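You operate a simulated robot arm through the tools that you are given. There is no shell and no other tool. Be economical: measure what you need, move in short steps, check, and stop when the job is done.

Carry out the task below with a simulated two-armed robot. There is one attempt and no reset: what you move stays moved.

JOB
Wipe the glue smear off the orange tray of the screw press.
Fine: wind the press up first, then pull the tray out; use the blue sponge and put it back; tray in again, press stays up. What is to be rubbed or washed off counts as gone when no trace of it is left.

The check looks at the end state, three seconds after you hand in, the way a careful person would. Anything else that was tipped, shoved, dropped, spilled or broken makes it a failure.

ROBOT AND FRAMES
Two 7-joint arms with two-finger parallel grippers on one trunk, on a base that drives. Base frame: it is fixed to the floor where the robot stands at the start and does not move with it; the origin is under the middle of the robot, x ahead of it, y to its left, z up. Lengths are in mm, angles in rad, forces in N, time in s.
The left shoulder is at the start at [50, 168, 1207], the right one opposite. With the tool pointing down near the work surface each hand reaches from about 100 to 620 mm from the robot's upright axis, wherever it stands, measured 20 degrees to its own side. Places, roughly: beige wooden board (20x19x2 cm) [300, -300, 800]; brown wooden board (20x19x2 cm) [500, -400, 800]; orange press tray [500, 0, 800]; press plate [500, -100, 900]; red wheel [500, -100, 1000]. Payload 1.57 kg a hand.
The TCP of each hand is the grasp point between the finger pads, 30 mm short of the fingertips. In the tool frame z runs along the fingers and y along their closing line. The gripper opens to 80 mm. The fingers are 17 mm wide and 12 mm thick; the gripper's body (40 by 82 mm) begins 80 mm behind the TCP.
Orientation is that of the tool frame in the base frame, as a unit quaternion [w, x, y, z]. With the fingers straight down and closing along the base's y, the tool's x points along the base's -x, its y along +y and its z along -z.

CONTROLS
- The arms move only by the tool servo_tool. It takes "left_targets", "right_targets" or both (then of equal length, played together; a hand with none holds still); each is a list of rows, each a list of 7 numbers: the turn, a rotation vector about the base's x, y, z in rad, then the shift along the base's x, y, z in mm, then the opening, from 0 (shut) to 1 (fully open). In form: [[wx, wy, wz, dx, dy, dz, claw], ...]. A call has 1 to 20 rows; each row is the pose to reach, as a shift and turn from the pose commanded when the call began. A row lasts 0.2 s, in which the tool goes at most 50 mm and 0.15 rad; a call with a longer step from one row to the next is refused whole, and so is a gripper value outside its range. Where a pose cannot be reached the arm comes as near as it can. A force on the tool above 40 N (or 10 N above the force at the start of the call, whichever is more), or a blocked arm, ends the call early, and 0.2 s more pass. Each finger travels about 45 mm/s and halts on what it meets, pressing with about 39 N; the grip force reading is that of the motor and also rises with nothing between the fingers. The clock runs only during rows and for 0.2 s after the last one: add rows that repeat a pose to give the fingers time. It gives the time, the measured TCP pose, the force on the tool (base axes), the opening and the grip force at its end, in the units of the frame above (readings bear some noise), with the torque about the TCP (base axes, N m) and any sound that the robot's microphone picked up, and new pictures: "show" is both (left out), scene, wrist or none (wrist: the cameras of the hands that moved).
- Cameras (640 x 400 px; columns grow to the right, rows downward): "scene" is now at [118.5, -10.2, 1400.7]; the picture's right is [-0.13, -0.99, 0.00], its down [-0.72, 0.10, -0.69] and it looks along [0.68, -0.09, -0.73] (base axes); focal length 214 px, centre (320, 200). "left" rides on the left gripper at [72, 7, -122] in its tool frame; the picture's right is [-0.09, 1.00, 0.00], its down [-0.84, -0.08, -0.54] and it looks along [-0.54, -0.05, 0.84] (tool axes); focal length 238 px, centre (320, 200). "right" rides on the right gripper at [72, -7, -122] in its tool frame; the picture's right is [0.09, 1.00, 0.00], its down [-0.84, 0.08, -0.54] and it looks along [-0.54, 0.05, 0.84] (tool axes); focal length 238 px, centre (320, 200). There is no depth. A picture from a camera that has moved, and an enlarged one, comes with that camera's place and axes in the base frame and with its lens.
- slide_trunk(by): slides the trunk up (or, below 0, down) by that many mm; the arms and the scene camera ride with it, the base frame stays. It gives what a move gives, with no picture.
- drive_base(legs): drives the robot by 1 to 6 legs, each [ahead, left, turn to the left] in mm, mm and rad, along the robot's own axes; the way and the turn of a leg run together, so that a leg with both is an arc; at most 1500 mm and 3.142 rad a leg. The arms and the cameras ride along, it lands a little off, and it stops where it bumps. It gives what a move gives, and a new picture of the scene camera.
- head_to(pan, tilt): turns the head with the scene camera to pan (to the left, within 1.396 rad either way) and tilt (down, from -0.506 to 1.204), counted from straight ahead of the robot. It gives what a move gives, and a new picture of the scene camera.
- enlarge(camera, box): a new picture of the part [left, top, right, bottom] of that camera's present view, enlarged. The clock stands still meanwhile.
- sign_off(): hands the job in; it is judged then, once.

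Work in short steps. Places have to be worked out from the pictures, the camera data and where the tool is seen: move nearer, look again, correct. Check each grasp and each placing, and mend what went wrong. You have 120 turns and 260 pictures in all, those below and enlarged ones among them. Open the grippers and draw the arms clear of the work before you hand the job in, unless the task says otherwise; then end with one line.

The tools are called after "Call:" as name(argument=value, ...) on one line, values as JSON. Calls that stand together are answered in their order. servo_tool: Moves the arms, as the interface text tells. Its arguments: {"type":"object","properties":{"left_targets":{"type":"array","items":{"type":"array","items":{"type":"number"}}},"right_targets":{"type":"array","items":{"type":"array","items":{"type":"number"}}},"show":{"type":"string","enum":["both","scene","wrist","none"]}},"required":[]} The other tools are called the same way: slide_trunk (by) slides the trunk up or down; drive_base (legs) drives the base; head_to (pan, tilt) turns the head that bears the scene camera; enlarge (camera, box) takes an enlarged picture of a part of a camera's view; sign_off () hands the job in.

At the start:

```text
time: 0.0
left_eef_pos: [280.7, 50.5, 1329.6]
left_tcp_rot: [-0.001, -0.001, 1.0, -0.001]
left_force: [-0.6, -0.3, 0.1]
left_torque: [0.0, 0.0, 0.01]
left_grip_width: 80.1
left_grip_force: 0.1
right_eef_pos: [329.6, -244.7, 1279.2]
right_tcp_rot: [0.001, 0.0, 1.0, 0.0]
right_force: [-0.2, 0.4, -0.2]
right_torque: [-0.01, 0.01, -0.01]
right_grip_width: 79.9
right_grip_force: 0.1
trunk travel left (down, up): [-375.0, 68.0]
robot x, y, heading: [-2.5, -2.9, -0.002]
head pan, tilt: [-0.134, 0.817]
```

scene: 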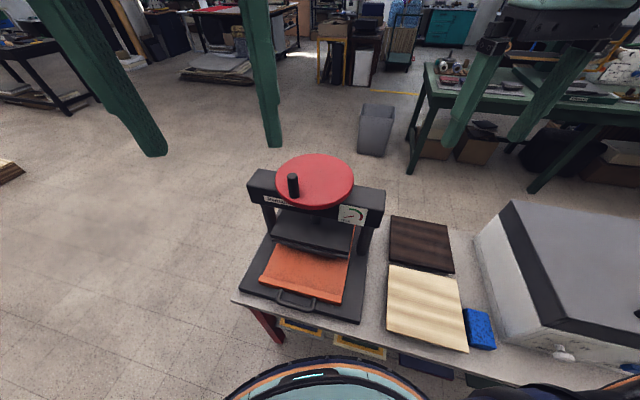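
right: 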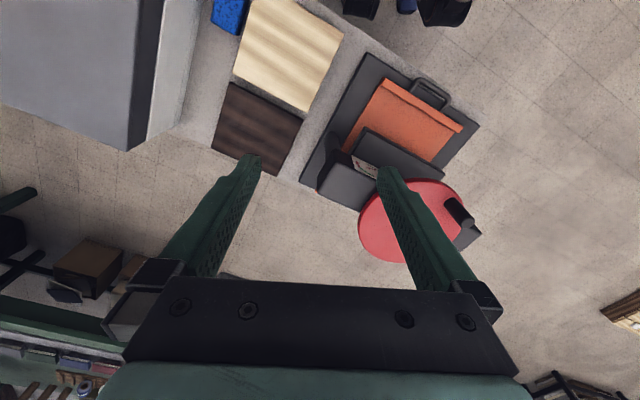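
left: 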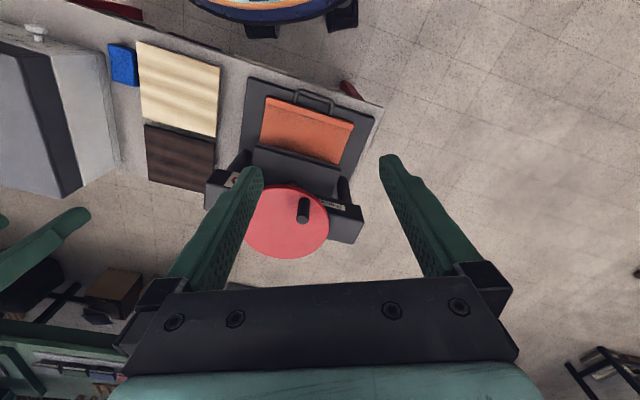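

The press stands ahead with the red wheel on top, tray toward me. I look closer at the press and the boards/sponge.

Call:
enlarge(camera="scene", box=[230, 140, 400, 330])

Call:
enlarge(camera="scene", box=[370, 200, 530, 370])

Call:
enlarge(camera="left", box=[190, 60, 380, 270])

```text
2.11 times, centred on (315, 235) of scene
camera zoom: at [118.5, -10.2, 1400.7], right [-0.13, -0.99, 0.0], down [-0.72, 0.1, -0.69], along [0.68, -0.09, -0.73], focal length 452 px, centre (330, 126)
```

zoom: 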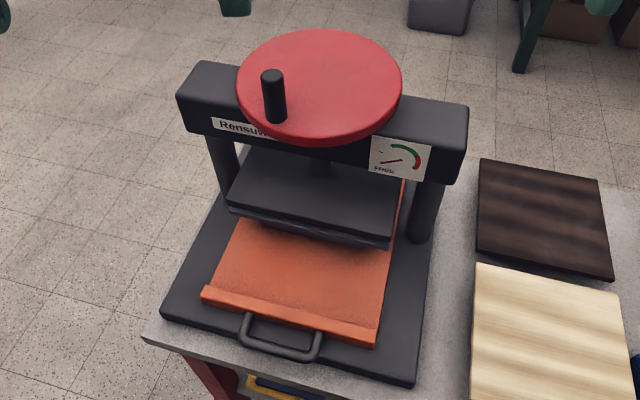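

```text
2.35 times, centred on (450, 285) of scene
camera zoom: at [118.5, -10.2, 1400.7], right [-0.13, -0.99, 0.0], down [-0.72, 0.1, -0.69], along [0.68, -0.09, -0.73], focal length 505 px, centre (14, 0)
```

zoom: 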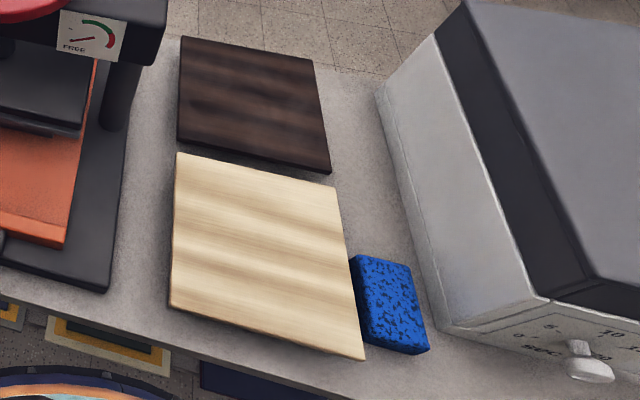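

```text
1.90 times, centred on (285, 165) of left
camera zoom: at [209.0, 57.6, 1452.3], right [0.09, 1.0, 0.0], down [0.84, -0.08, 0.54], along [0.54, -0.05, -0.84], focal length 454 px, centre (387, 267)
```

zoom: 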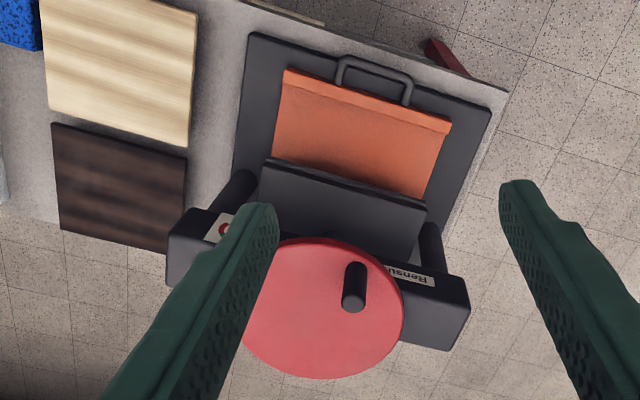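

Triangulating from scene and left cameras: knob top ≈ [465, 1, 1110], wheel centre ≈ [520, -52, 1050], crank radius ≈ 76; press yaw ≈ -21°. I move the left hand aside and bring the right hand above the knob to look.

Call:
servo_tool(right_targets=[[0, 0, 0, 20, 40, -10, 1], [0, 0, 0, 40, 80, -20, 1], [0, 0, 0, 60, 120, -30, 1], [0, 0, 0, 75, 155, -40, 0.6], [0, 0, 0, 90, 185, -50, 0.6], [0, 0, 0, 100, 210, -60, 0.6], [0, 0, 0, 105, 220, -60, 0.6], [0, 0, 0, 105, 220, -60, 0.6]], left_targets=[[0, 0, 0, 0, 40, 0, 1], [0, 0, 0, 0, 80, 0, 1], [0, 0, 0, 0, 120, 0, 1], [0, 0, 0, 0, 160, 0, 1], [0, 0, 0, 0, 200, 0, 1], [0, 0, 0, 0, 220, 0, 1], [0, 0, 0, 0, 220, 0, 1], [0, 0, 0, 0, 220, 0, 1]])

```text
time: 1.8
left_eef_pos: [280.9, 271.7, 1329.1]
left_tcp_rot: [0.001, 0.0, 1.0, -0.001]
left_force: [-0.7, 0.1, -0.5]
left_torque: [0.02, -0.04, 0.01]
left_grip_width: 80.2
left_grip_force: 0.1
right_eef_pos: [394.2, -135.4, 1194.4]
right_tcp_rot: [0.0, 0.0, 1.0, -0.001]
right_force: [-1.0, 0.0, -0.3]
right_torque: [0.0, 0.0, -0.02]
right_grip_width: 48.0
right_grip_force: 0.1
right hand out of reach, approached as far as the arm can: row 3, 4, 5, 6, 7, 8
trunk travel left (down, up): [-375.0, 68.0]
robot x, y, heading: [1.0, 4.2, -0.001]
head pan, tilt: [-0.134, 0.817]
camera scene: at [117.3, -9.9, 1400.9], right [-0.13, -0.99, 0.0], down [-0.72, 0.1, -0.69], along [0.68, -0.09, -0.73], focal length 214 px, centre (320, 200)
camera right: at [323.7, -140.5, 1316.0], right [-0.09, 1.0, 0.0], down [0.84, 0.08, 0.54], along [0.54, 0.05, -0.84], focal length 238 px, centre (320, 200)
camera left: at [208.5, 279.1, 1451.2], right [0.09, 1.0, 0.0], down [0.84, -0.08, 0.54], along [0.54, -0.05, -0.84], focal length 238 px, centre (320, 200)
```

scene: 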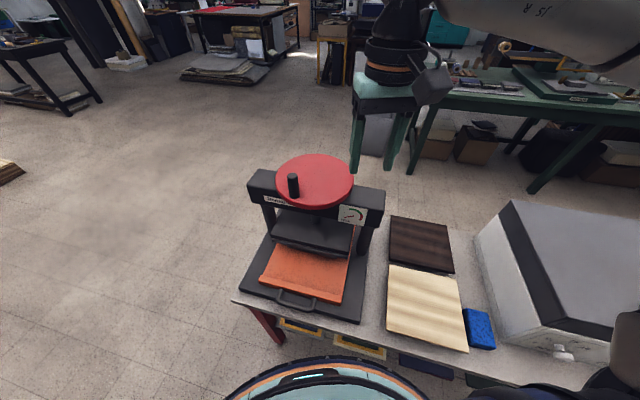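
right: 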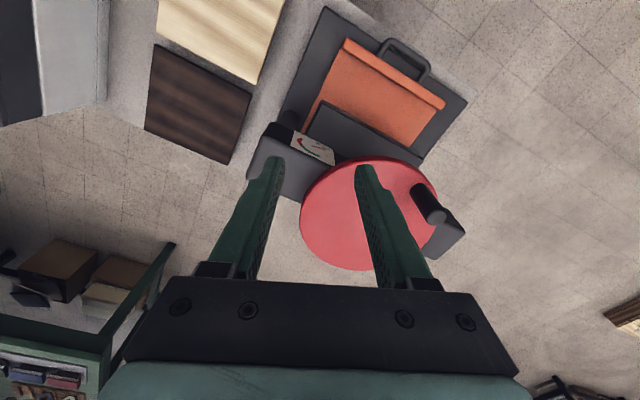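
left: 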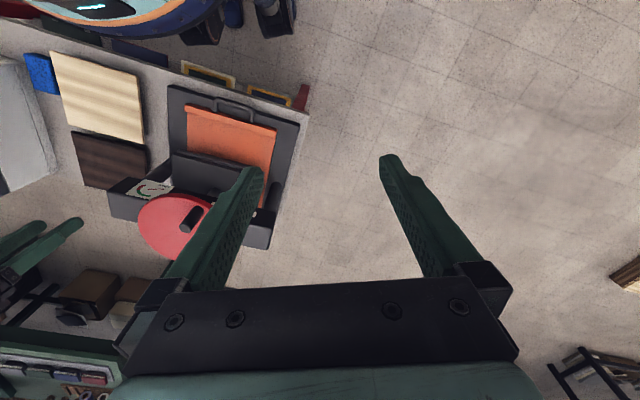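

The reach at that height is short. I raise the trunk and look down to see how much room the base has before the bench.

Call:
slide_trunk(by=68)

Call:
head_to(pan=0.1, tilt=1.2)

```text
time: 2.9
left_eef_pos: [281.3, 272.0, 1396.0]
left_tcp_rot: [0.0, -0.002, 1.0, 0.0]
left_force: [-0.8, -0.2, 0.6]
left_torque: [0.04, 0.02, 0.02]
left_grip_width: 79.9
left_grip_force: 0.0
right_eef_pos: [395.3, -135.2, 1262.9]
right_tcp_rot: [0.0, 0.0, 1.0, 0.0]
right_force: [0.7, 0.4, 0.1]
right_torque: [0.01, -0.03, 0.0]
right_grip_width: 48.0
right_grip_force: 0.0
trunk travel left (down, up): [-443.0, 0.0]
robot x, y, heading: [1.1, -3.2, 0.003]
head pan, tilt: [-0.134, 0.817]
```

```text
time: 3.7
left_eef_pos: [280.9, 271.6, 1396.9]
left_tcp_rot: [0.0, 0.0, 1.0, -0.001]
left_force: [1.2, 0.3, -0.3]
left_torque: [-0.01, 0.01, 0.02]
left_grip_width: 79.9
left_grip_force: 0.0
right_eef_pos: [396.0, -136.2, 1262.0]
right_tcp_rot: [0.0, 0.0, 1.0, 0.0]
right_force: [0.1, 0.1, -0.3]
right_torque: [0.02, -0.01, -0.02]
right_grip_width: 47.8
right_grip_force: 0.1
trunk travel left (down, up): [-443.0, 0.0]
robot x, y, heading: [-0.8, 1.4, 0.002]
head pan, tilt: [0.099, 1.201]
camera scene: at [95.0, 6.0, 1442.0], right [0.1, -1.0, 0.0], down [-0.93, -0.09, -0.36], along [0.36, 0.04, -0.93], focal length 214 px, centre (320, 200)
```

scene: 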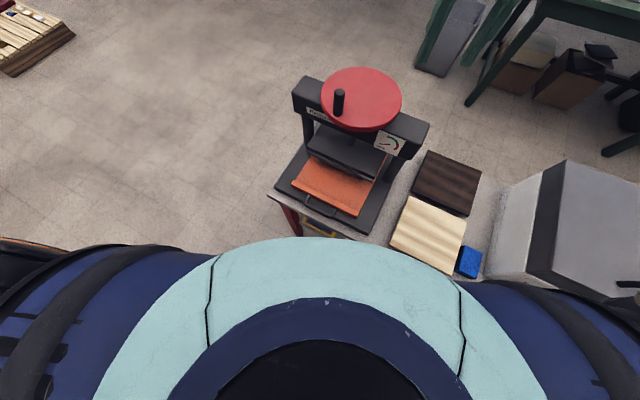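

The trunk is at 1275 shoulder height. I try the right hand toward the knob, just above it (z ≈ 1155).

Call:
servo_tool(right_targets=[[0, 0, 0, 0, 0, -35, 0.6], [0, 0, 0, 0, 20, -70, 0.6], [0, 0, 0, 15, 50, -95, 0.6], [0, 0, 0, 30, 85, -107, 0.6], [0, 0, 0, 45, 115, -107, 0.6], [0, 0, 0, 55, 130, -107, 0.6], [0, 0, 0, 55, 130, -107, 0.6]])

```text
time: 5.3
left_eef_pos: [280.2, 271.2, 1396.4]
left_tcp_rot: [0.0, -0.001, 1.0, -0.001]
left_force: [-0.4, -0.2, 0.4]
left_torque: [-0.01, -0.02, -0.01]
left_grip_width: 79.7
left_grip_force: 0.0
right_eef_pos: [401.9, -115.8, 1156.9]
right_tcp_rot: [-0.001, -0.001, 1.0, 0.001]
right_force: [0.3, -0.3, -0.4]
right_torque: [0.04, -0.03, -0.02]
right_grip_width: 48.0
right_grip_force: 0.2
right hand out of reach, approached as far as the arm can: row 3, 4, 5, 6, 7
trunk travel left (down, up): [-443.0, 0.0]
robot x, y, heading: [-1.6, 2.1, 0.0]
head pan, tilt: [0.099, 1.201]
camera scene: at [95.1, 5.9, 1441.9], right [0.1, -1.0, 0.0], down [-0.93, -0.09, -0.36], along [0.36, 0.04, -0.93], focal length 214 px, centre (320, 200)
camera right: at [330.0, -121.5, 1278.5], right [-0.09, 1.0, 0.0], down [0.84, 0.08, 0.54], along [0.54, 0.05, -0.84], focal length 238 px, centre (320, 200)
```

scene: 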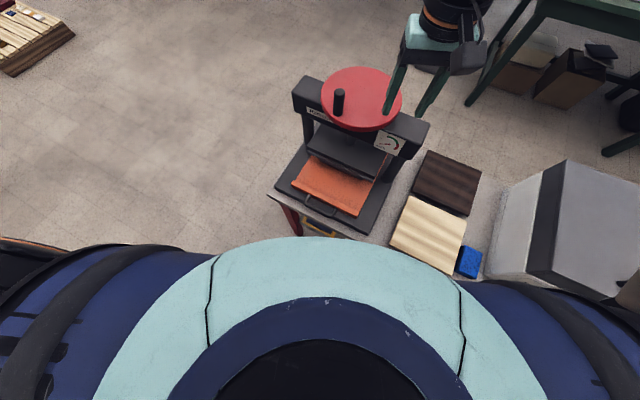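
right: 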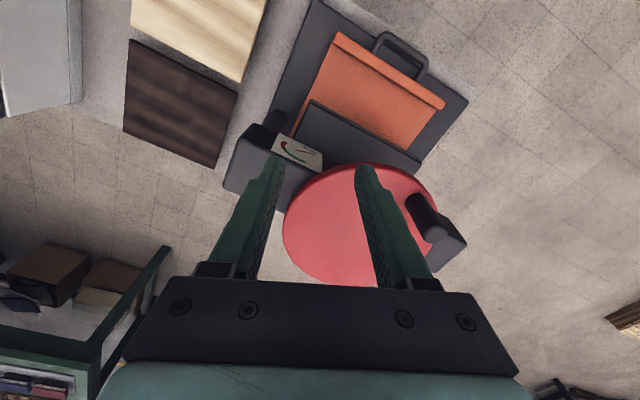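

Straight-down reach is limited at this height, so I tilt the hand forward 45° (fingers forward-down, still closing along y) and go to just in front of and above the knob.

Call:
servo_tool(right_targets=[[0, -0.14, 0, -5, 20, 0, 0.7], [0, -0.28, 0, -5, 40, 0, 0.7], [0, -0.42, 0, -5, 60, 0, 0.7], [0, -0.56, 0, -5, 80, 0, 0.7], [0, -0.7, 0, -5, 100, 0, 0.7], [0, -0.8, 0, -5, 118, 0, 0.7], [0, -0.8, 0, -5, 118, 0, 0.7]])

Call:
head_to(pan=-0.1, tilt=0.82)

```text
time: 6.9
left_eef_pos: [280.6, 272.3, 1396.3]
left_tcp_rot: [0.001, -0.001, 1.0, 0.0]
left_force: [-0.3, 0.0, -0.2]
left_torque: [-0.02, -0.01, 0.02]
left_grip_width: 79.8
left_grip_force: 0.0
right_eef_pos: [410.2, -95.7, 1181.8]
right_tcp_rot: [0.39, 0.0, 0.921, 0.001]
right_force: [0.4, 0.2, -0.1]
right_torque: [0.0, 0.01, -0.06]
right_grip_width: 55.7
right_grip_force: 0.1
right hand out of reach, approached as far as the arm can: row 1, 2, 3, 4, 5, 6, 7
trunk travel left (down, up): [-443.0, 0.0]
robot x, y, heading: [-4.9, 0.2, 0.002]
head pan, tilt: [0.099, 1.201]
camera scene: at [94.6, 6.4, 1442.0], right [0.1, -1.0, 0.0], down [-0.93, -0.09, -0.36], along [0.36, 0.04, -0.93], focal length 214 px, centre (320, 200)
camera right: at [272.5, -102.1, 1214.5], right [-0.06, 1.0, -0.06], down [0.19, 0.08, 0.98], along [0.98, 0.05, -0.2], focal length 238 px, centre (320, 200)
```

scene: 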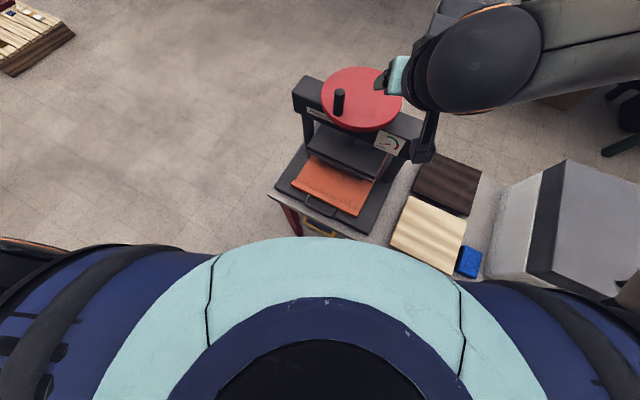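
right: 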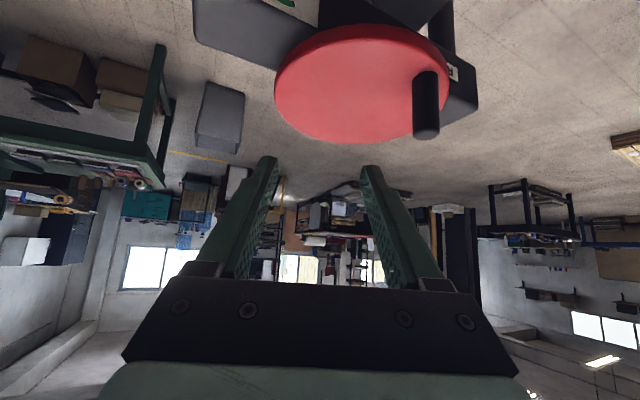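

```text
time: 7.8
left_eef_pos: [280.6, 272.0, 1397.2]
left_tcp_rot: [0.0, -0.001, 1.0, -0.001]
left_force: [0.5, -0.3, -0.1]
left_torque: [-0.01, -0.02, 0.0]
left_grip_width: 80.3
left_grip_force: 0.0
right_eef_pos: [409.4, -95.6, 1181.9]
right_tcp_rot: [0.39, 0.0, 0.921, 0.001]
right_force: [-0.4, 0.1, 0.5]
right_torque: [0.0, -0.01, 0.01]
right_grip_width: 56.2
right_grip_force: 0.0
trunk travel left (down, up): [-443.0, 0.0]
robot x, y, heading: [-0.4, -2.5, 0.001]
head pan, tilt: [-0.099, 0.82]
camera scene: at [118.6, -7.4, 1467.9], right [-0.1, -1.0, 0.0], down [-0.73, 0.07, -0.68], along [0.68, -0.07, -0.73], focal length 214 px, centre (320, 200)
```

scene: 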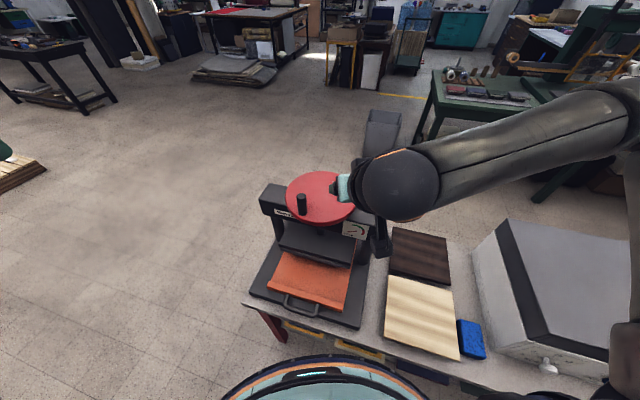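

The arm folds badly across the body. I shift the robot left 120 and ahead 50 so that the wheel lies on the right arm's own side (hand stays above knob height).

Call:
drive_base(legs=[[0, 130, 0], [40, 0, 0]])

```text
time: 10.0
left_eef_pos: [321.0, 401.7, 1395.8]
left_tcp_rot: [-0.001, 0.0, 1.0, 0.0]
left_force: [0.6, 0.5, 0.4]
left_torque: [-0.02, 0.05, 0.0]
left_grip_width: 79.8
left_grip_force: 0.1
right_eef_pos: [451.2, 32.8, 1180.2]
right_tcp_rot: [0.39, -0.001, 0.921, 0.001]
right_force: [-0.3, -0.1, 0.0]
right_torque: [0.0, -0.03, 0.02]
right_grip_width: 56.0
right_grip_force: 0.1
trunk travel left (down, up): [-443.0, 0.0]
robot x, y, heading: [41.2, 125.7, 0.005]
head pan, tilt: [-0.099, 0.82]
camera scene: at [159.1, 121.2, 1467.9], right [-0.1, -1.0, 0.0], down [-0.73, 0.07, -0.68], along [0.68, -0.07, -0.73], focal length 214 px, centre (320, 200)
```

scene: 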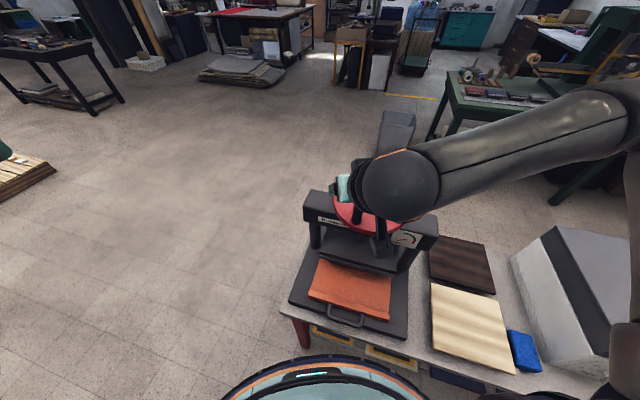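

Now the hand can go back right. I lower in front of the knob to [420, 1, 1130].

Call:
servo_tool(right_targets=[[0, 0, 0, -25, -16, 0, 0.7], [0, 0, 0, -38, -32, -20, 0.7], [0, 0, 0, -38, -32, -50, 0.7], [0, 0, 0, -38, -32, -50, 0.7]])

```text
time: 11.0
left_eef_pos: [318.8, 401.1, 1396.1]
left_tcp_rot: [0.0, -0.001, 1.0, -0.001]
left_force: [0.3, -0.3, 0.0]
left_torque: [0.01, -0.01, 0.0]
left_grip_width: 79.9
left_grip_force: 0.0
right_eef_pos: [426.6, 10.5, 1135.4]
right_tcp_rot: [0.389, 0.0, 0.921, 0.0]
right_force: [0.0, -0.1, -0.4]
right_torque: [-0.01, -0.06, 0.02]
right_grip_width: 56.0
right_grip_force: 0.0
right hand out of reach, approached as far as the arm can: row 2, 3, 4
trunk travel left (down, up): [-443.0, 0.0]
robot x, y, heading: [40.7, 128.8, 0.002]
head pan, tilt: [-0.099, 0.82]
camera scene: at [157.6, 121.1, 1468.0], right [-0.1, -1.0, 0.0], down [-0.73, 0.07, -0.68], along [0.68, -0.07, -0.73], focal length 214 px, centre (320, 200)
camera right: at [289.1, 3.8, 1167.4], right [-0.07, 1.0, -0.06], down [0.19, 0.08, 0.98], along [0.98, 0.05, -0.2], focal length 238 px, centre (320, 200)
```

scene: 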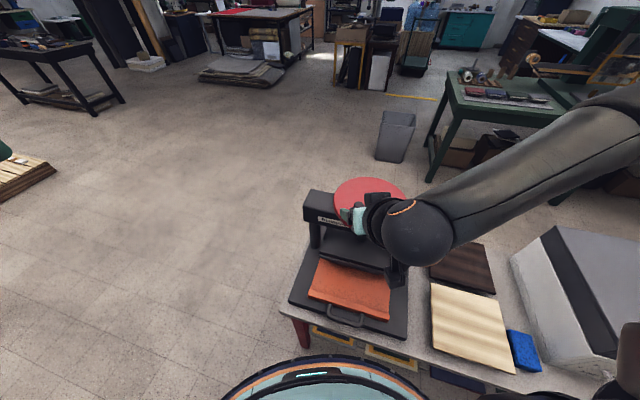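
right: 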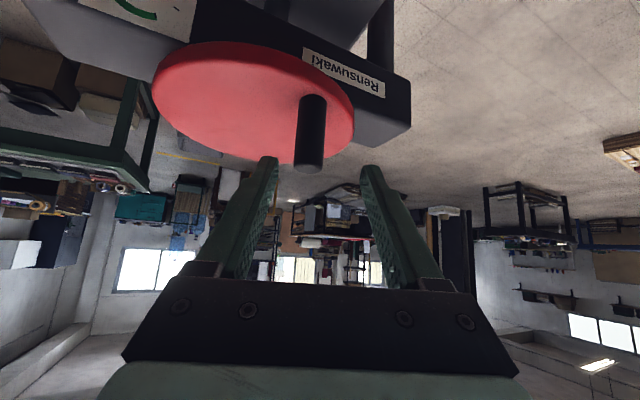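

The hand was too folded, not too far: the wrist sits ~180 mm from the shoulder. I back the robot 110 mm to give the elbow room.

Call:
drive_base(legs=[[-115, 0, 0]])

Call:
servo_tool(right_targets=[[0, 0, 0, 25, -3, 0, 0.7], [0, 0, 0, 50, -6, 0, 0.7], [0, 0, 0, 75, -9, -3, 0.7], [0, 0, 0, 100, -9, -6, 0.7], [0, 0, 0, 110, -9, -6, 0.7], [0, 0, 0, 110, -9, -6, 0.7]])

```text
time: 12.2
left_eef_pos: [205.2, 400.5, 1396.9]
left_tcp_rot: [0.0, -0.001, 1.0, -0.001]
left_force: [0.2, -0.3, 0.8]
left_torque: [-0.01, -0.05, -0.01]
left_grip_width: 79.9
left_grip_force: 0.1
right_eef_pos: [311.0, 8.8, 1134.8]
right_tcp_rot: [0.389, -0.002, 0.921, 0.002]
right_force: [0.1, 0.0, 0.0]
right_torque: [0.0, -0.05, 0.04]
right_grip_width: 56.0
right_grip_force: 0.0
trunk travel left (down, up): [-443.0, 0.0]
robot x, y, heading: [-75.9, 128.5, 0.004]
head pan, tilt: [-0.099, 0.82]
camera scene: at [42.6, 120.9, 1468.1], right [-0.1, -1.0, 0.0], down [-0.73, 0.07, -0.68], along [0.68, -0.07, -0.73], focal length 214 px, centre (320, 200)
```

scene: 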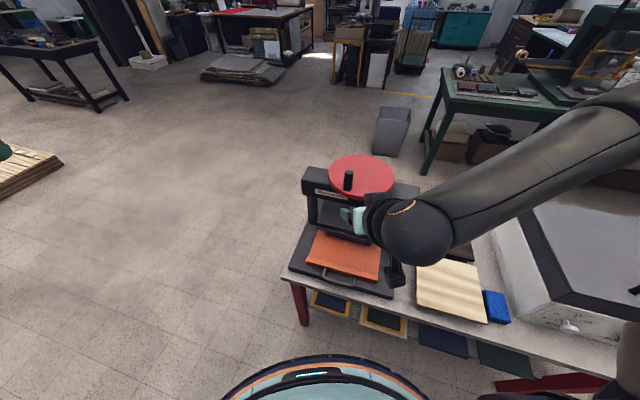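

```text
time: 13.7
left_eef_pos: [204.7, 401.1, 1396.7]
left_tcp_rot: [0.0, -0.001, 1.0, -0.001]
left_force: [0.0, 0.8, 0.9]
left_torque: [-0.02, 0.0, -0.02]
left_grip_width: 79.7
left_grip_force: 0.1
right_eef_pos: [422.3, -0.4, 1128.9]
right_tcp_rot: [0.389, -0.002, 0.921, 0.001]
right_force: [0.4, 0.1, 0.6]
right_torque: [0.02, -0.02, 0.02]
right_grip_width: 55.8
right_grip_force: 0.1
trunk travel left (down, up): [-443.0, 0.0]
robot x, y, heading: [-74.8, 129.3, 0.005]
head pan, tilt: [-0.099, 0.82]
camera scene: at [43.4, 120.9, 1468.0], right [-0.1, -1.0, 0.0], down [-0.73, 0.07, -0.68], along [0.68, -0.07, -0.73], focal length 214 px, centre (320, 200)
camera right: at [285.2, -6.2, 1161.4], right [-0.07, 1.0, -0.07], down [0.19, 0.08, 0.98], along [0.98, 0.05, -0.2], focal length 238 px, centre (320, 200)
```

scene: 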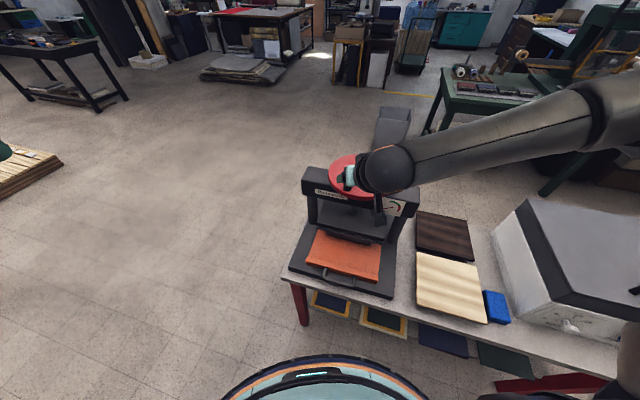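
right: 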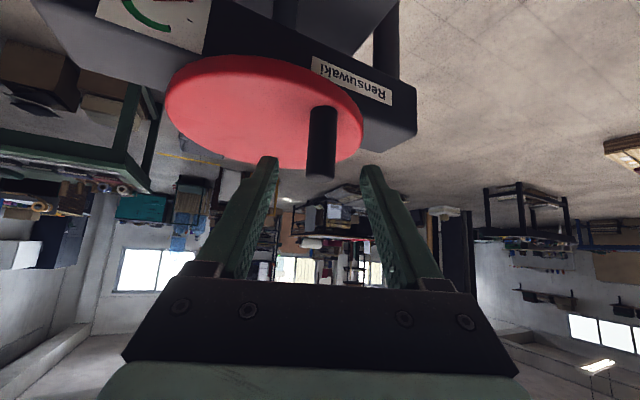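

Knob base ≈ z 1046, top ≈ 1105, at [465, 2], about 22 mm thick. I advance along the fingers to [464, 2, 1090] and close.

Call:
servo_tool(right_targets=[[0, 0, 0, 15, 1, -14, 0.7], [0, 0, 0, 30, 2, -28, 0.7], [0, 0, 0, 42, 2, -39, 0.7], [0, 0, 0, 42, 2, -39, 0.5], [0, 0, 0, 42, 2, -39, 0.3], [0, 0, 0, 42, 2, -39, 0.15], [0, 0, 0, 42, 2, -39, 0.15], [0, 0, 0, 42, 2, -39, 0.15]])

```text
time: 15.4
left_eef_pos: [204.4, 402.9, 1395.7]
left_tcp_rot: [0.001, -0.001, 1.0, -0.002]
left_force: [0.5, 0.0, -0.2]
left_torque: [0.01, -0.02, -0.02]
left_grip_width: 80.0
left_grip_force: 0.2
right_eef_pos: [458.8, -8.5, 1097.2]
right_tcp_rot: [0.39, -0.002, 0.921, 0.001]
right_force: [-7.5, 13.3, 1.2]
right_torque: [0.26, 0.1, 0.13]
right_grip_width: 23.5
right_grip_force: 6.6
right hand out of reach, approached as far as the arm can: row 2, 3, 4, 5, 6, 7, 8
trunk travel left (down, up): [-443.0, 0.0]
robot x, y, heading: [-74.5, 131.2, 0.006]
head pan, tilt: [-0.099, 0.82]
camera scene: at [42.1, 123.1, 1468.2], right [-0.1, -1.0, 0.0], down [-0.73, 0.07, -0.68], along [0.68, -0.07, -0.73], focal length 214 px, centre (320, 200)
camera right: at [321.3, -15.5, 1130.1], right [-0.07, 1.0, -0.06], down [0.19, 0.08, 0.98], along [0.98, 0.06, -0.2], focal length 238 px, centre (320, 200)
```

scene: 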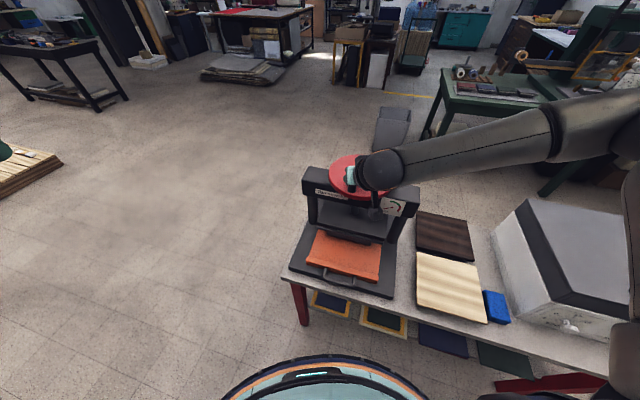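
right: 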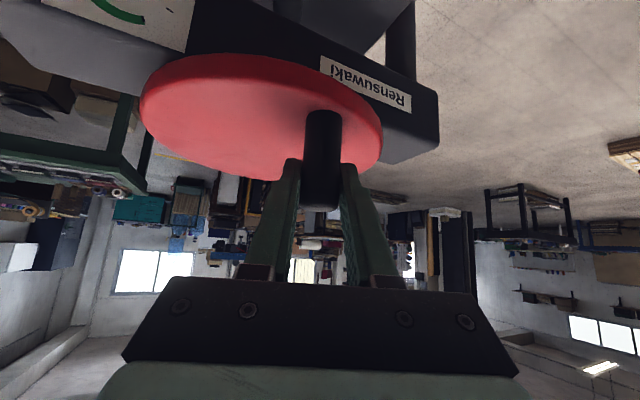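

The knob is held (23.5 mm), though +y reach is at its edge. I turn it counter-clockwise (seen from above) through about 90° to test direction and resistance.

Call:
servo_tool(right_targets=[[0, 0, 0, -8, -10, 0, 0.15], [0, 0, 0, -15, -22, 0, 0.15], [0, 0, 0, -20, -37, 0, 0.15], [0, 0, 0, -22, -53, 0, 0.15], [0, 0, 0, -20, -70, 0, 0.15], [0, 0, 0, -12, -91, 1, 0.15], [0, 0, 0, 0, -107, 1, 0.15], [0, 0, 0, 0, -107, 1, 0.15]])

```text
time: 17.2
left_eef_pos: [203.5, 404.9, 1395.8]
left_tcp_rot: [0.002, -0.001, 1.0, -0.002]
left_force: [-0.2, 0.2, 0.4]
left_torque: [-0.01, 0.03, -0.03]
left_grip_width: 80.3
left_grip_force: 0.1
right_eef_pos: [455.2, -111.4, 1099.1]
right_tcp_rot: [0.386, -0.007, 0.922, 0.007]
right_force: [-13.3, 27.1, -2.1]
right_torque: [0.19, 0.19, 0.64]
right_grip_width: 36.8
right_grip_force: 13.9
trunk travel left (down, up): [-443.0, 0.0]
robot x, y, heading: [-77.1, 128.3, -0.002]
head pan, tilt: [-0.099, 0.82]
camera scene: at [41.3, 124.9, 1468.2], right [-0.1, -1.0, 0.0], down [-0.73, 0.07, -0.68], along [0.68, -0.07, -0.73], focal length 214 px, centre (320, 200)
camera right: at [318.5, -119.6, 1132.5], right [-0.08, 0.99, -0.06], down [0.2, 0.07, 0.98], along [0.98, 0.07, -0.2], focal length 238 px, centre (320, 200)
```

scene: 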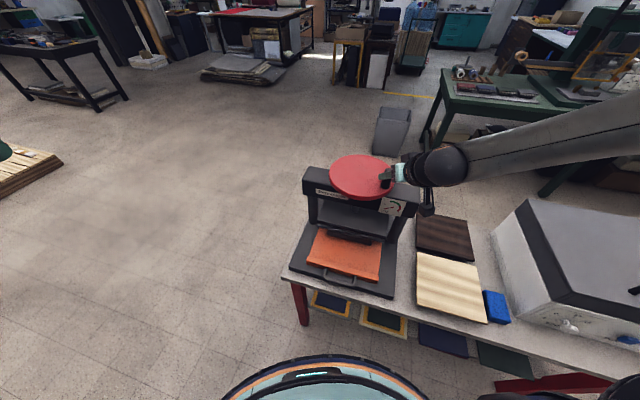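
right: 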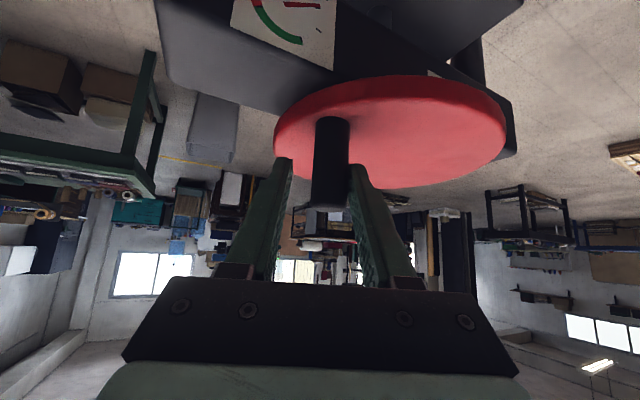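

The wheel turned roughly 90°. I check the plate gap and gauge.

Call:
enlarge(camera="scene", box=[280, 140, 440, 300])

Call:
enlarge(camera="right", box=[200, 0, 520, 200])

```text
2.50 times, centred on (360, 220) of scene
camera zoom: at [41.3, 124.9, 1468.2], right [-0.1, -1.0, 0.0], down [-0.73, 0.07, -0.68], along [0.68, -0.07, -0.73], focal length 536 px, centre (220, 150)
```

zoom: 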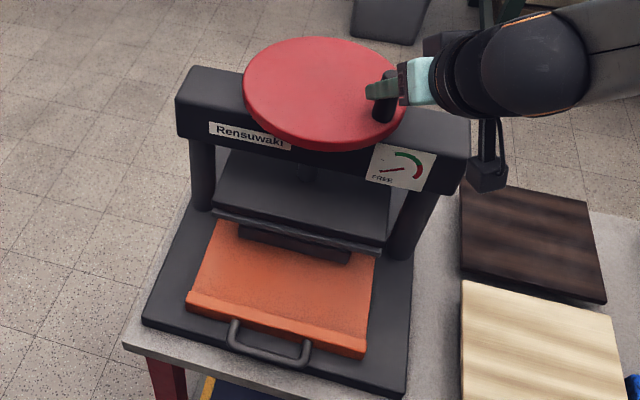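

```text
2.00 times, centred on (360, 100) of right
camera zoom: at [318.5, -119.6, 1132.5], right [-0.08, 0.99, -0.06], down [0.2, 0.07, 0.98], along [0.98, 0.07, -0.2], focal length 477 px, centre (240, 400)
```

zoom: 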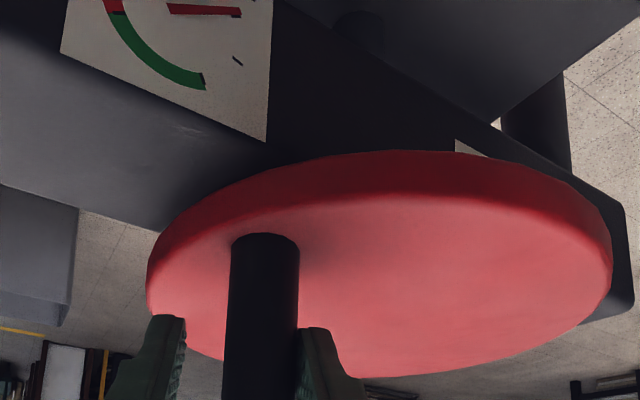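

The wheel's at about 227°, i.e. turned ~90° CCW without trouble (centre ≈ [515, -50], r 75). I continue along the circle to the far side.

Call:
servo_tool(right_targets=[[0, 0, 0, 12, -2, 0, 0.1], [0, 0, 0, 24, -5, 0, 0.1], [0, 0, 0, 46, -9, 0, 0.1], [0, 0, 0, 69, -9, 0, 0.1], [0, 0, 0, 90, -2, 0, 0.1], [0, 0, 0, 109, 12, 0, 0.1], [0, 0, 0, 122, 30, 0, 0.1], [0, 0, 0, 130, 52, 0, 0.1], [0, 0, 0, 130, 52, 0, 0.1]])

```text
time: 17.9
left_eef_pos: [203.2, 404.8, 1395.7]
left_tcp_rot: [0.0, -0.002, 1.0, -0.001]
left_force: [0.5, -0.9, 0.5]
left_torque: [0.01, 0.0, 0.03]
left_grip_width: 79.9
left_grip_force: 0.0
right_eef_pos: [482.1, -105.4, 1099.5]
right_tcp_rot: [0.385, -0.015, 0.923, 0.018]
right_force: [-5.9, 23.3, 4.2]
right_torque: [-0.01, 0.33, -0.21]
right_grip_width: 28.1
right_grip_force: 11.6
trunk travel left (down, up): [-443.0, 0.0]
robot x, y, heading: [-80.6, 131.4, 0.002]
head pan, tilt: [-0.099, 0.82]
stopped in row 3 (right hand): the force on the tool passed its limit at 69 N (the readings are from after the stop); the commanded pose is now the measured one
camera scene: at [41.9, 124.3, 1468.3], right [-0.1, -1.0, 0.0], down [-0.73, 0.07, -0.68], along [0.68, -0.07, -0.73], focal length 214 px, centre (320, 200)
camera right: at [345.1, -118.1, 1133.6], right [-0.1, 0.99, -0.04], down [0.2, 0.06, 0.98], along [0.97, 0.09, -0.21], focal length 238 px, centre (320, 200)
```

scene: 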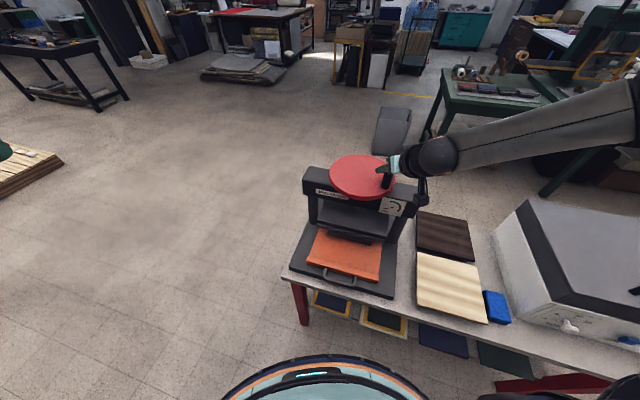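
right: 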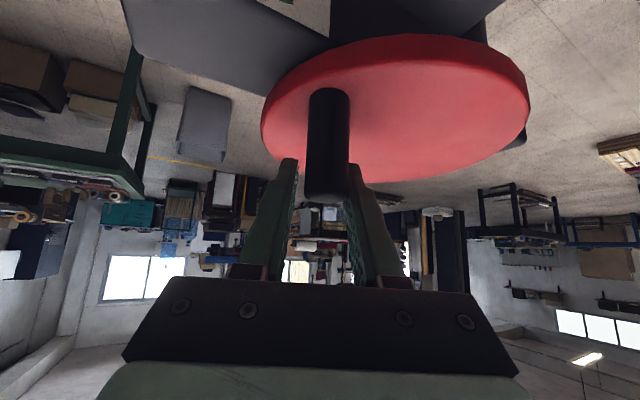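

A force stop. I measure the wheel again to correct my circle.

Call:
enlarge(camera="scene", box=[310, 130, 430, 250])

Call:
enlarge(camera="right", box=[200, 20, 540, 230])

```text
3.33 times, centred on (370, 190) of scene
camera zoom: at [41.9, 124.3, 1468.3], right [-0.1, -1.0, 0.0], down [-0.73, 0.07, -0.68], along [0.68, -0.07, -0.73], focal length 715 px, centre (153, 233)
```

zoom: 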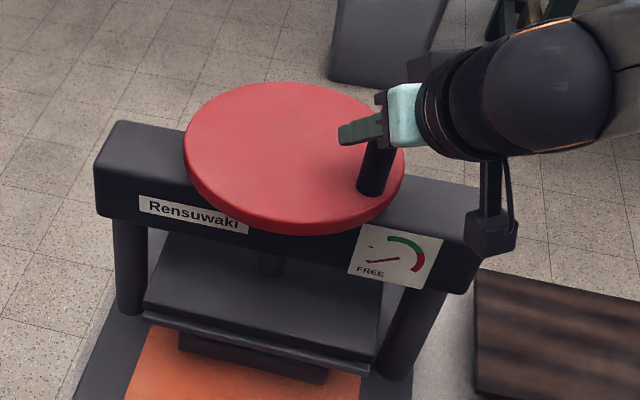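

```text
1.88 times, centred on (370, 125) of right
camera zoom: at [345.1, -118.1, 1133.6], right [-0.1, 0.99, -0.04], down [0.2, 0.06, 0.98], along [0.97, 0.09, -0.21], focal length 449 px, centre (226, 341)
```

zoom: 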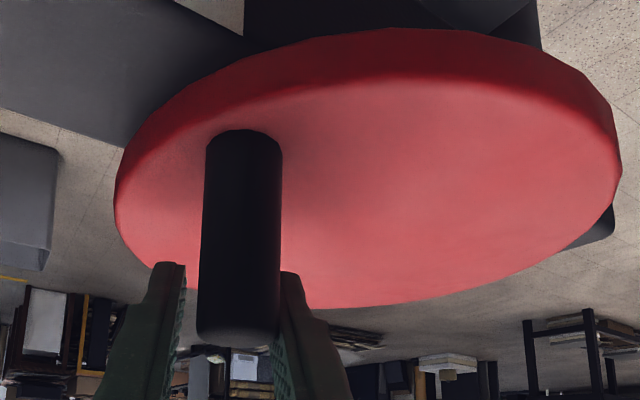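

The knob sits near [468, -103] now; fitted centre ≈ [521, -52], r ≈ 76, so my previous path cut inside the circle. I re-grip fully and follow the corrected circle slowly.

Call:
servo_tool(right_targets=[[0, 0, 0, -4, 1, 0, 0.5], [0, 0, 0, -12, 2, -2, 0.5], [0, 0, 0, -12, 2, -2, 0.2], [0, 0, 0, -12, 2, -2, 0], [0, 0, 0, -12, 2, -2, 0], [0, 0, 0, -9, -3, -2, 0], [0, 0, 0, -6, -8, -2, 0], [0, 0, 0, 0, -12, -2, 0], [0, 0, 0, 6, -15, -2, 0], [0, 0, 0, 12, -18, -2, 0], [0, 0, 0, 18, -20, -2, 0], [0, 0, 0, 25, -21, -2, 0], [0, 0, 0, 31, -22, -2, 0], [0, 0, 0, 44, -22, -2, 0]])

```text
time: 19.3
left_eef_pos: [203.7, 402.3, 1396.9]
left_tcp_rot: [0.0, -0.003, 1.0, -0.001]
left_force: [0.0, -0.7, 0.6]
left_torque: [0.01, 0.0, 0.06]
left_grip_width: 79.8
left_grip_force: 0.1
right_eef_pos: [470.7, -104.2, 1093.7]
right_tcp_rot: [0.381, -0.022, 0.924, 0.025]
right_force: [1.3, 11.3, 0.7]
right_torque: [-0.36, -0.18, 0.09]
right_grip_width: 23.8
right_grip_force: 32.4
trunk travel left (down, up): [-443.0, 0.0]
robot x, y, heading: [-78.0, 135.6, 0.01]
head pan, tilt: [-0.099, 0.82]
stopped in row 6 (right hand): the force on the tool passed its limit at 42 N (the readings are from after the stop); the commanded pose is now the measured one
camera scene: at [43.7, 121.9, 1468.1], right [-0.1, -1.0, 0.0], down [-0.73, 0.07, -0.68], along [0.68, -0.06, -0.73], focal length 214 px, centre (320, 200)
camera right: at [335.1, -118.8, 1129.5], right [-0.12, 0.99, -0.04], down [0.21, 0.06, 0.98], along [0.97, 0.11, -0.21], focal length 238 px, centre (320, 200)
```

scene: 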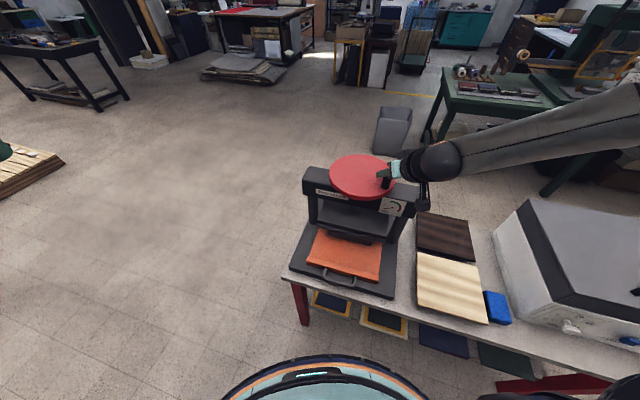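
right: 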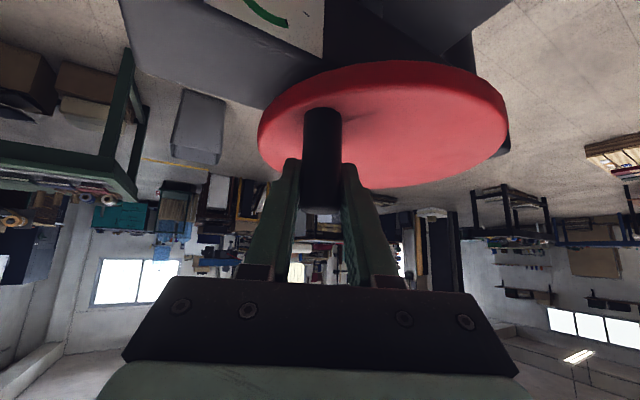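

Held firmly yet blocked: possibly CCW is at its end stop. I test clockwise back toward ~150° and compare the plate.

Call:
servo_tool(right_targets=[[0, 0, 0, -7, 7, 0, 0.15], [0, 0, 0, -12, 15, 0, 0.15], [0, 0, 0, -16, 24, 0, 0.15], [0, 0, 0, -19, 33, 0, 0.15], [0, 0, 0, -22, 52, 0, 0.15], [0, 0, 0, -19, 71, 0, 0.15], [0, 0, 0, -12, 89, 0, 0.15], [0, 0, 0, -8, 96, 0, 0.15]])

Call:
enlarge(camera="scene", box=[310, 130, 430, 250])

```text
time: 21.1
left_eef_pos: [204.8, 401.7, 1396.8]
left_tcp_rot: [0.0, -0.002, 1.0, -0.001]
left_force: [0.2, 0.1, -0.5]
left_torque: [0.01, -0.01, 0.02]
left_grip_width: 79.9
left_grip_force: 0.1
right_eef_pos: [462.0, -13.9, 1091.8]
right_tcp_rot: [0.378, -0.017, 0.925, 0.021]
right_force: [-4.6, -4.3, -12.1]
right_torque: [-0.83, -0.16, -0.13]
right_grip_width: 23.9
right_grip_force: 35.6
trunk travel left (down, up): [-443.0, 0.0]
robot x, y, heading: [-75.1, 130.1, 0.003]
head pan, tilt: [-0.099, 0.82]
camera scene: at [43.7, 121.3, 1467.7], right [-0.1, -1.0, 0.0], down [-0.73, 0.07, -0.68], along [0.68, -0.07, -0.73], focal length 214 px, centre (320, 200)
camera right: at [326.2, -26.5, 1127.1], right [-0.11, 0.99, -0.04], down [0.21, 0.06, 0.97], along [0.97, 0.1, -0.22], focal length 238 px, centre (320, 200)
```

scene: 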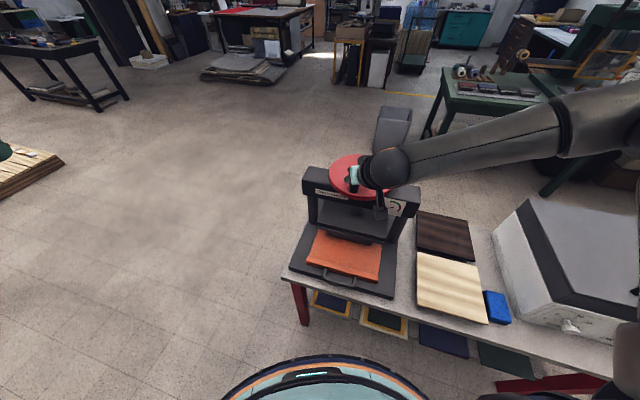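
right: 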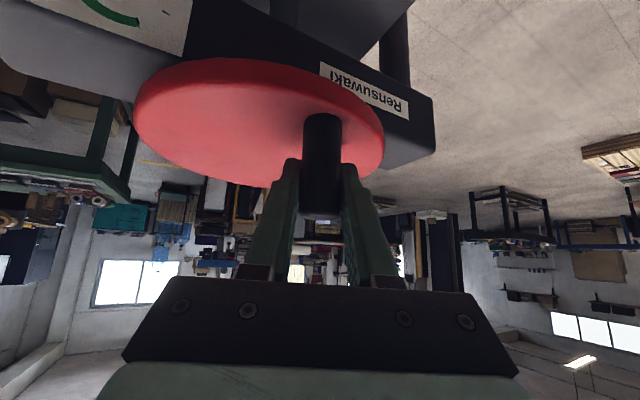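

```text
3.33 times, centred on (370, 190) of scene
camera zoom: at [43.7, 121.3, 1467.7], right [-0.1, -1.0, 0.0], down [-0.73, 0.07, -0.68], along [0.68, -0.07, -0.73], focal length 715 px, centre (153, 233)
```

zoom: 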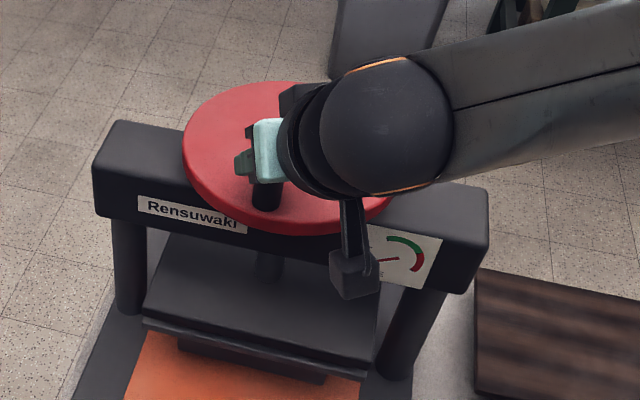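

CW came back easily (low force). I zoom tightly on the plate and gauge for comparison.

Call:
enlarge(camera="scene", box=[330, 200, 400, 250])

Call:
servo_tool(right_targets=[[0, 0, 0, -6, -13, 0, 0.15], [0, 0, 0, -10, -28, 0, 0.15], [0, 0, 0, -12, -44, 0, 0.15], [0, 0, 0, -9, -60, 0, 0.15], [0, 0, 0, -3, -74, 0, 0.15], [0, 0, 0, 3, -84, 0, 0.15], [0, 0, 0, 10, -92, 0, 0.15]], show="none")

Call:
enlarge(camera="scene", box=[330, 200, 400, 250])

```text
8.00 times, centred on (365, 225) of scene
camera zoom: at [43.7, 121.3, 1467.7], right [-0.1, -1.0, 0.0], down [-0.73, 0.07, -0.68], along [0.68, -0.07, -0.73], focal length 1716 px, centre (-40, 0)
```

zoom: 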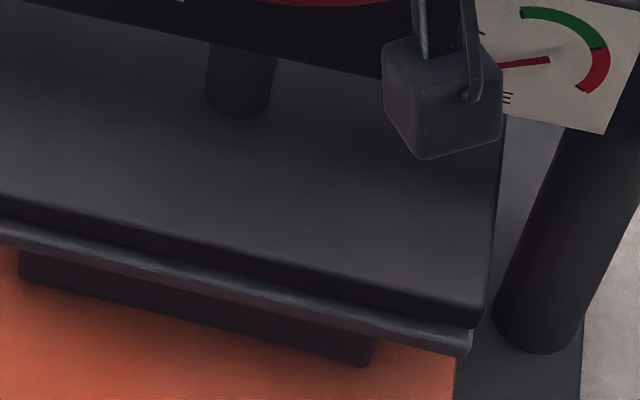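

```text
time: 22.7
left_eef_pos: [202.0, 404.2, 1397.2]
left_tcp_rot: [0.001, -0.002, 1.0, -0.002]
left_force: [-0.5, 0.1, 0.1]
left_torque: [0.01, -0.01, 0.02]
left_grip_width: 80.0
left_grip_force: 0.0
right_eef_pos: [472.7, -102.4, 1096.7]
right_tcp_rot: [0.384, -0.019, 0.923, 0.021]
right_force: [-3.7, 7.7, 6.7]
right_torque: [-0.48, -0.5, 0.32]
right_grip_width: 23.7
right_grip_force: 35.8
trunk travel left (down, up): [-443.0, 0.0]
robot x, y, heading: [-75.4, 127.5, 0.005]
head pan, tilt: [-0.099, 0.82]
```

```text
8.00 times, centred on (365, 225) of scene
camera zoom: at [41.7, 123.8, 1468.3], right [-0.1, -1.0, 0.0], down [-0.73, 0.07, -0.68], along [0.68, -0.07, -0.73], focal length 1716 px, centre (-40, 0)
```

zoom: 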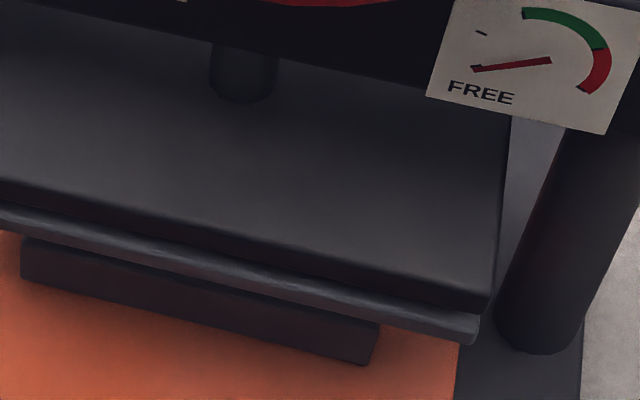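

CCW clearly raises the plate (a dark block stays lying on the tray). I push further CCW tangentially to see whether it is a true stop.

Call:
servo_tool(right_targets=[[0, 0, 0, 4, -5, 0, 0.05], [0, 0, 0, 8, -10, 0, 0.05], [0, 0, 0, 13, -14, 0, 0.05], [0, 0, 0, 19, -18, 0, 0.05], [0, 0, 0, 26, -21, 0, 0.05], [0, 0, 0, 34, -23, 0, 0.05]], show="wrist")

Call:
enlarge(camera="scene", box=[310, 130, 430, 250])

```text
time: 23.4
left_eef_pos: [199.2, 402.0, 1397.2]
left_tcp_rot: [0.002, -0.002, 1.0, -0.001]
left_force: [0.8, -0.8, 0.5]
left_torque: [0.05, 0.0, 0.03]
left_grip_width: 80.2
left_grip_force: 0.0
right_eef_pos: [474.9, -103.2, 1096.3]
right_tcp_rot: [0.38, -0.027, 0.924, 0.032]
right_force: [-18.5, 7.6, 14.8]
right_torque: [-0.56, 0.34, 0.0]
right_grip_width: 24.0
right_grip_force: 35.6
trunk travel left (down, up): [-443.0, 0.0]
robot x, y, heading: [-78.2, 129.8, 0.005]
head pan, tilt: [-0.099, 0.82]
stopped in row 3 (right hand): the force on the tool passed its limit at 42 N (the readings are from after the stop); the commanded pose is now the measured one
camera right: at [338.7, -121.1, 1131.3], right [-0.14, 0.99, -0.02], down [0.21, 0.05, 0.98], along [0.97, 0.13, -0.22], focal length 238 px, centre (320, 200)
```

right: 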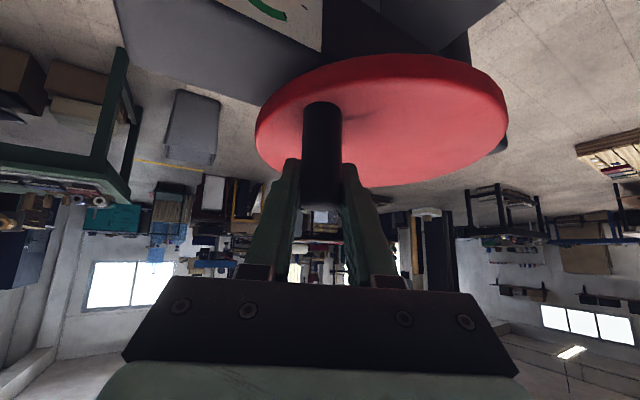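

```text
3.33 times, centred on (370, 190) of scene
camera zoom: at [38.4, 121.9, 1468.6], right [-0.1, -1.0, 0.0], down [-0.73, 0.07, -0.68], along [0.68, -0.07, -0.73], focal length 715 px, centre (153, 233)
```

zoom: 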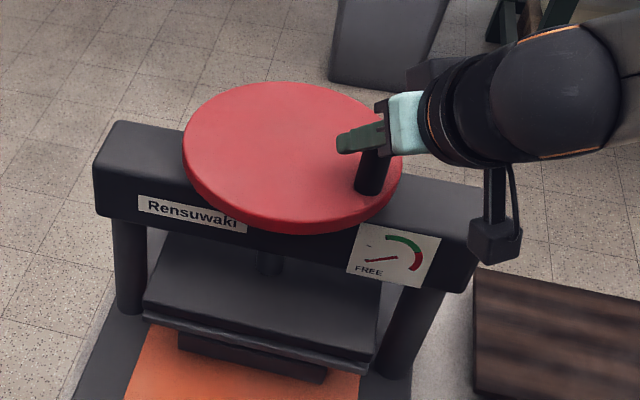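

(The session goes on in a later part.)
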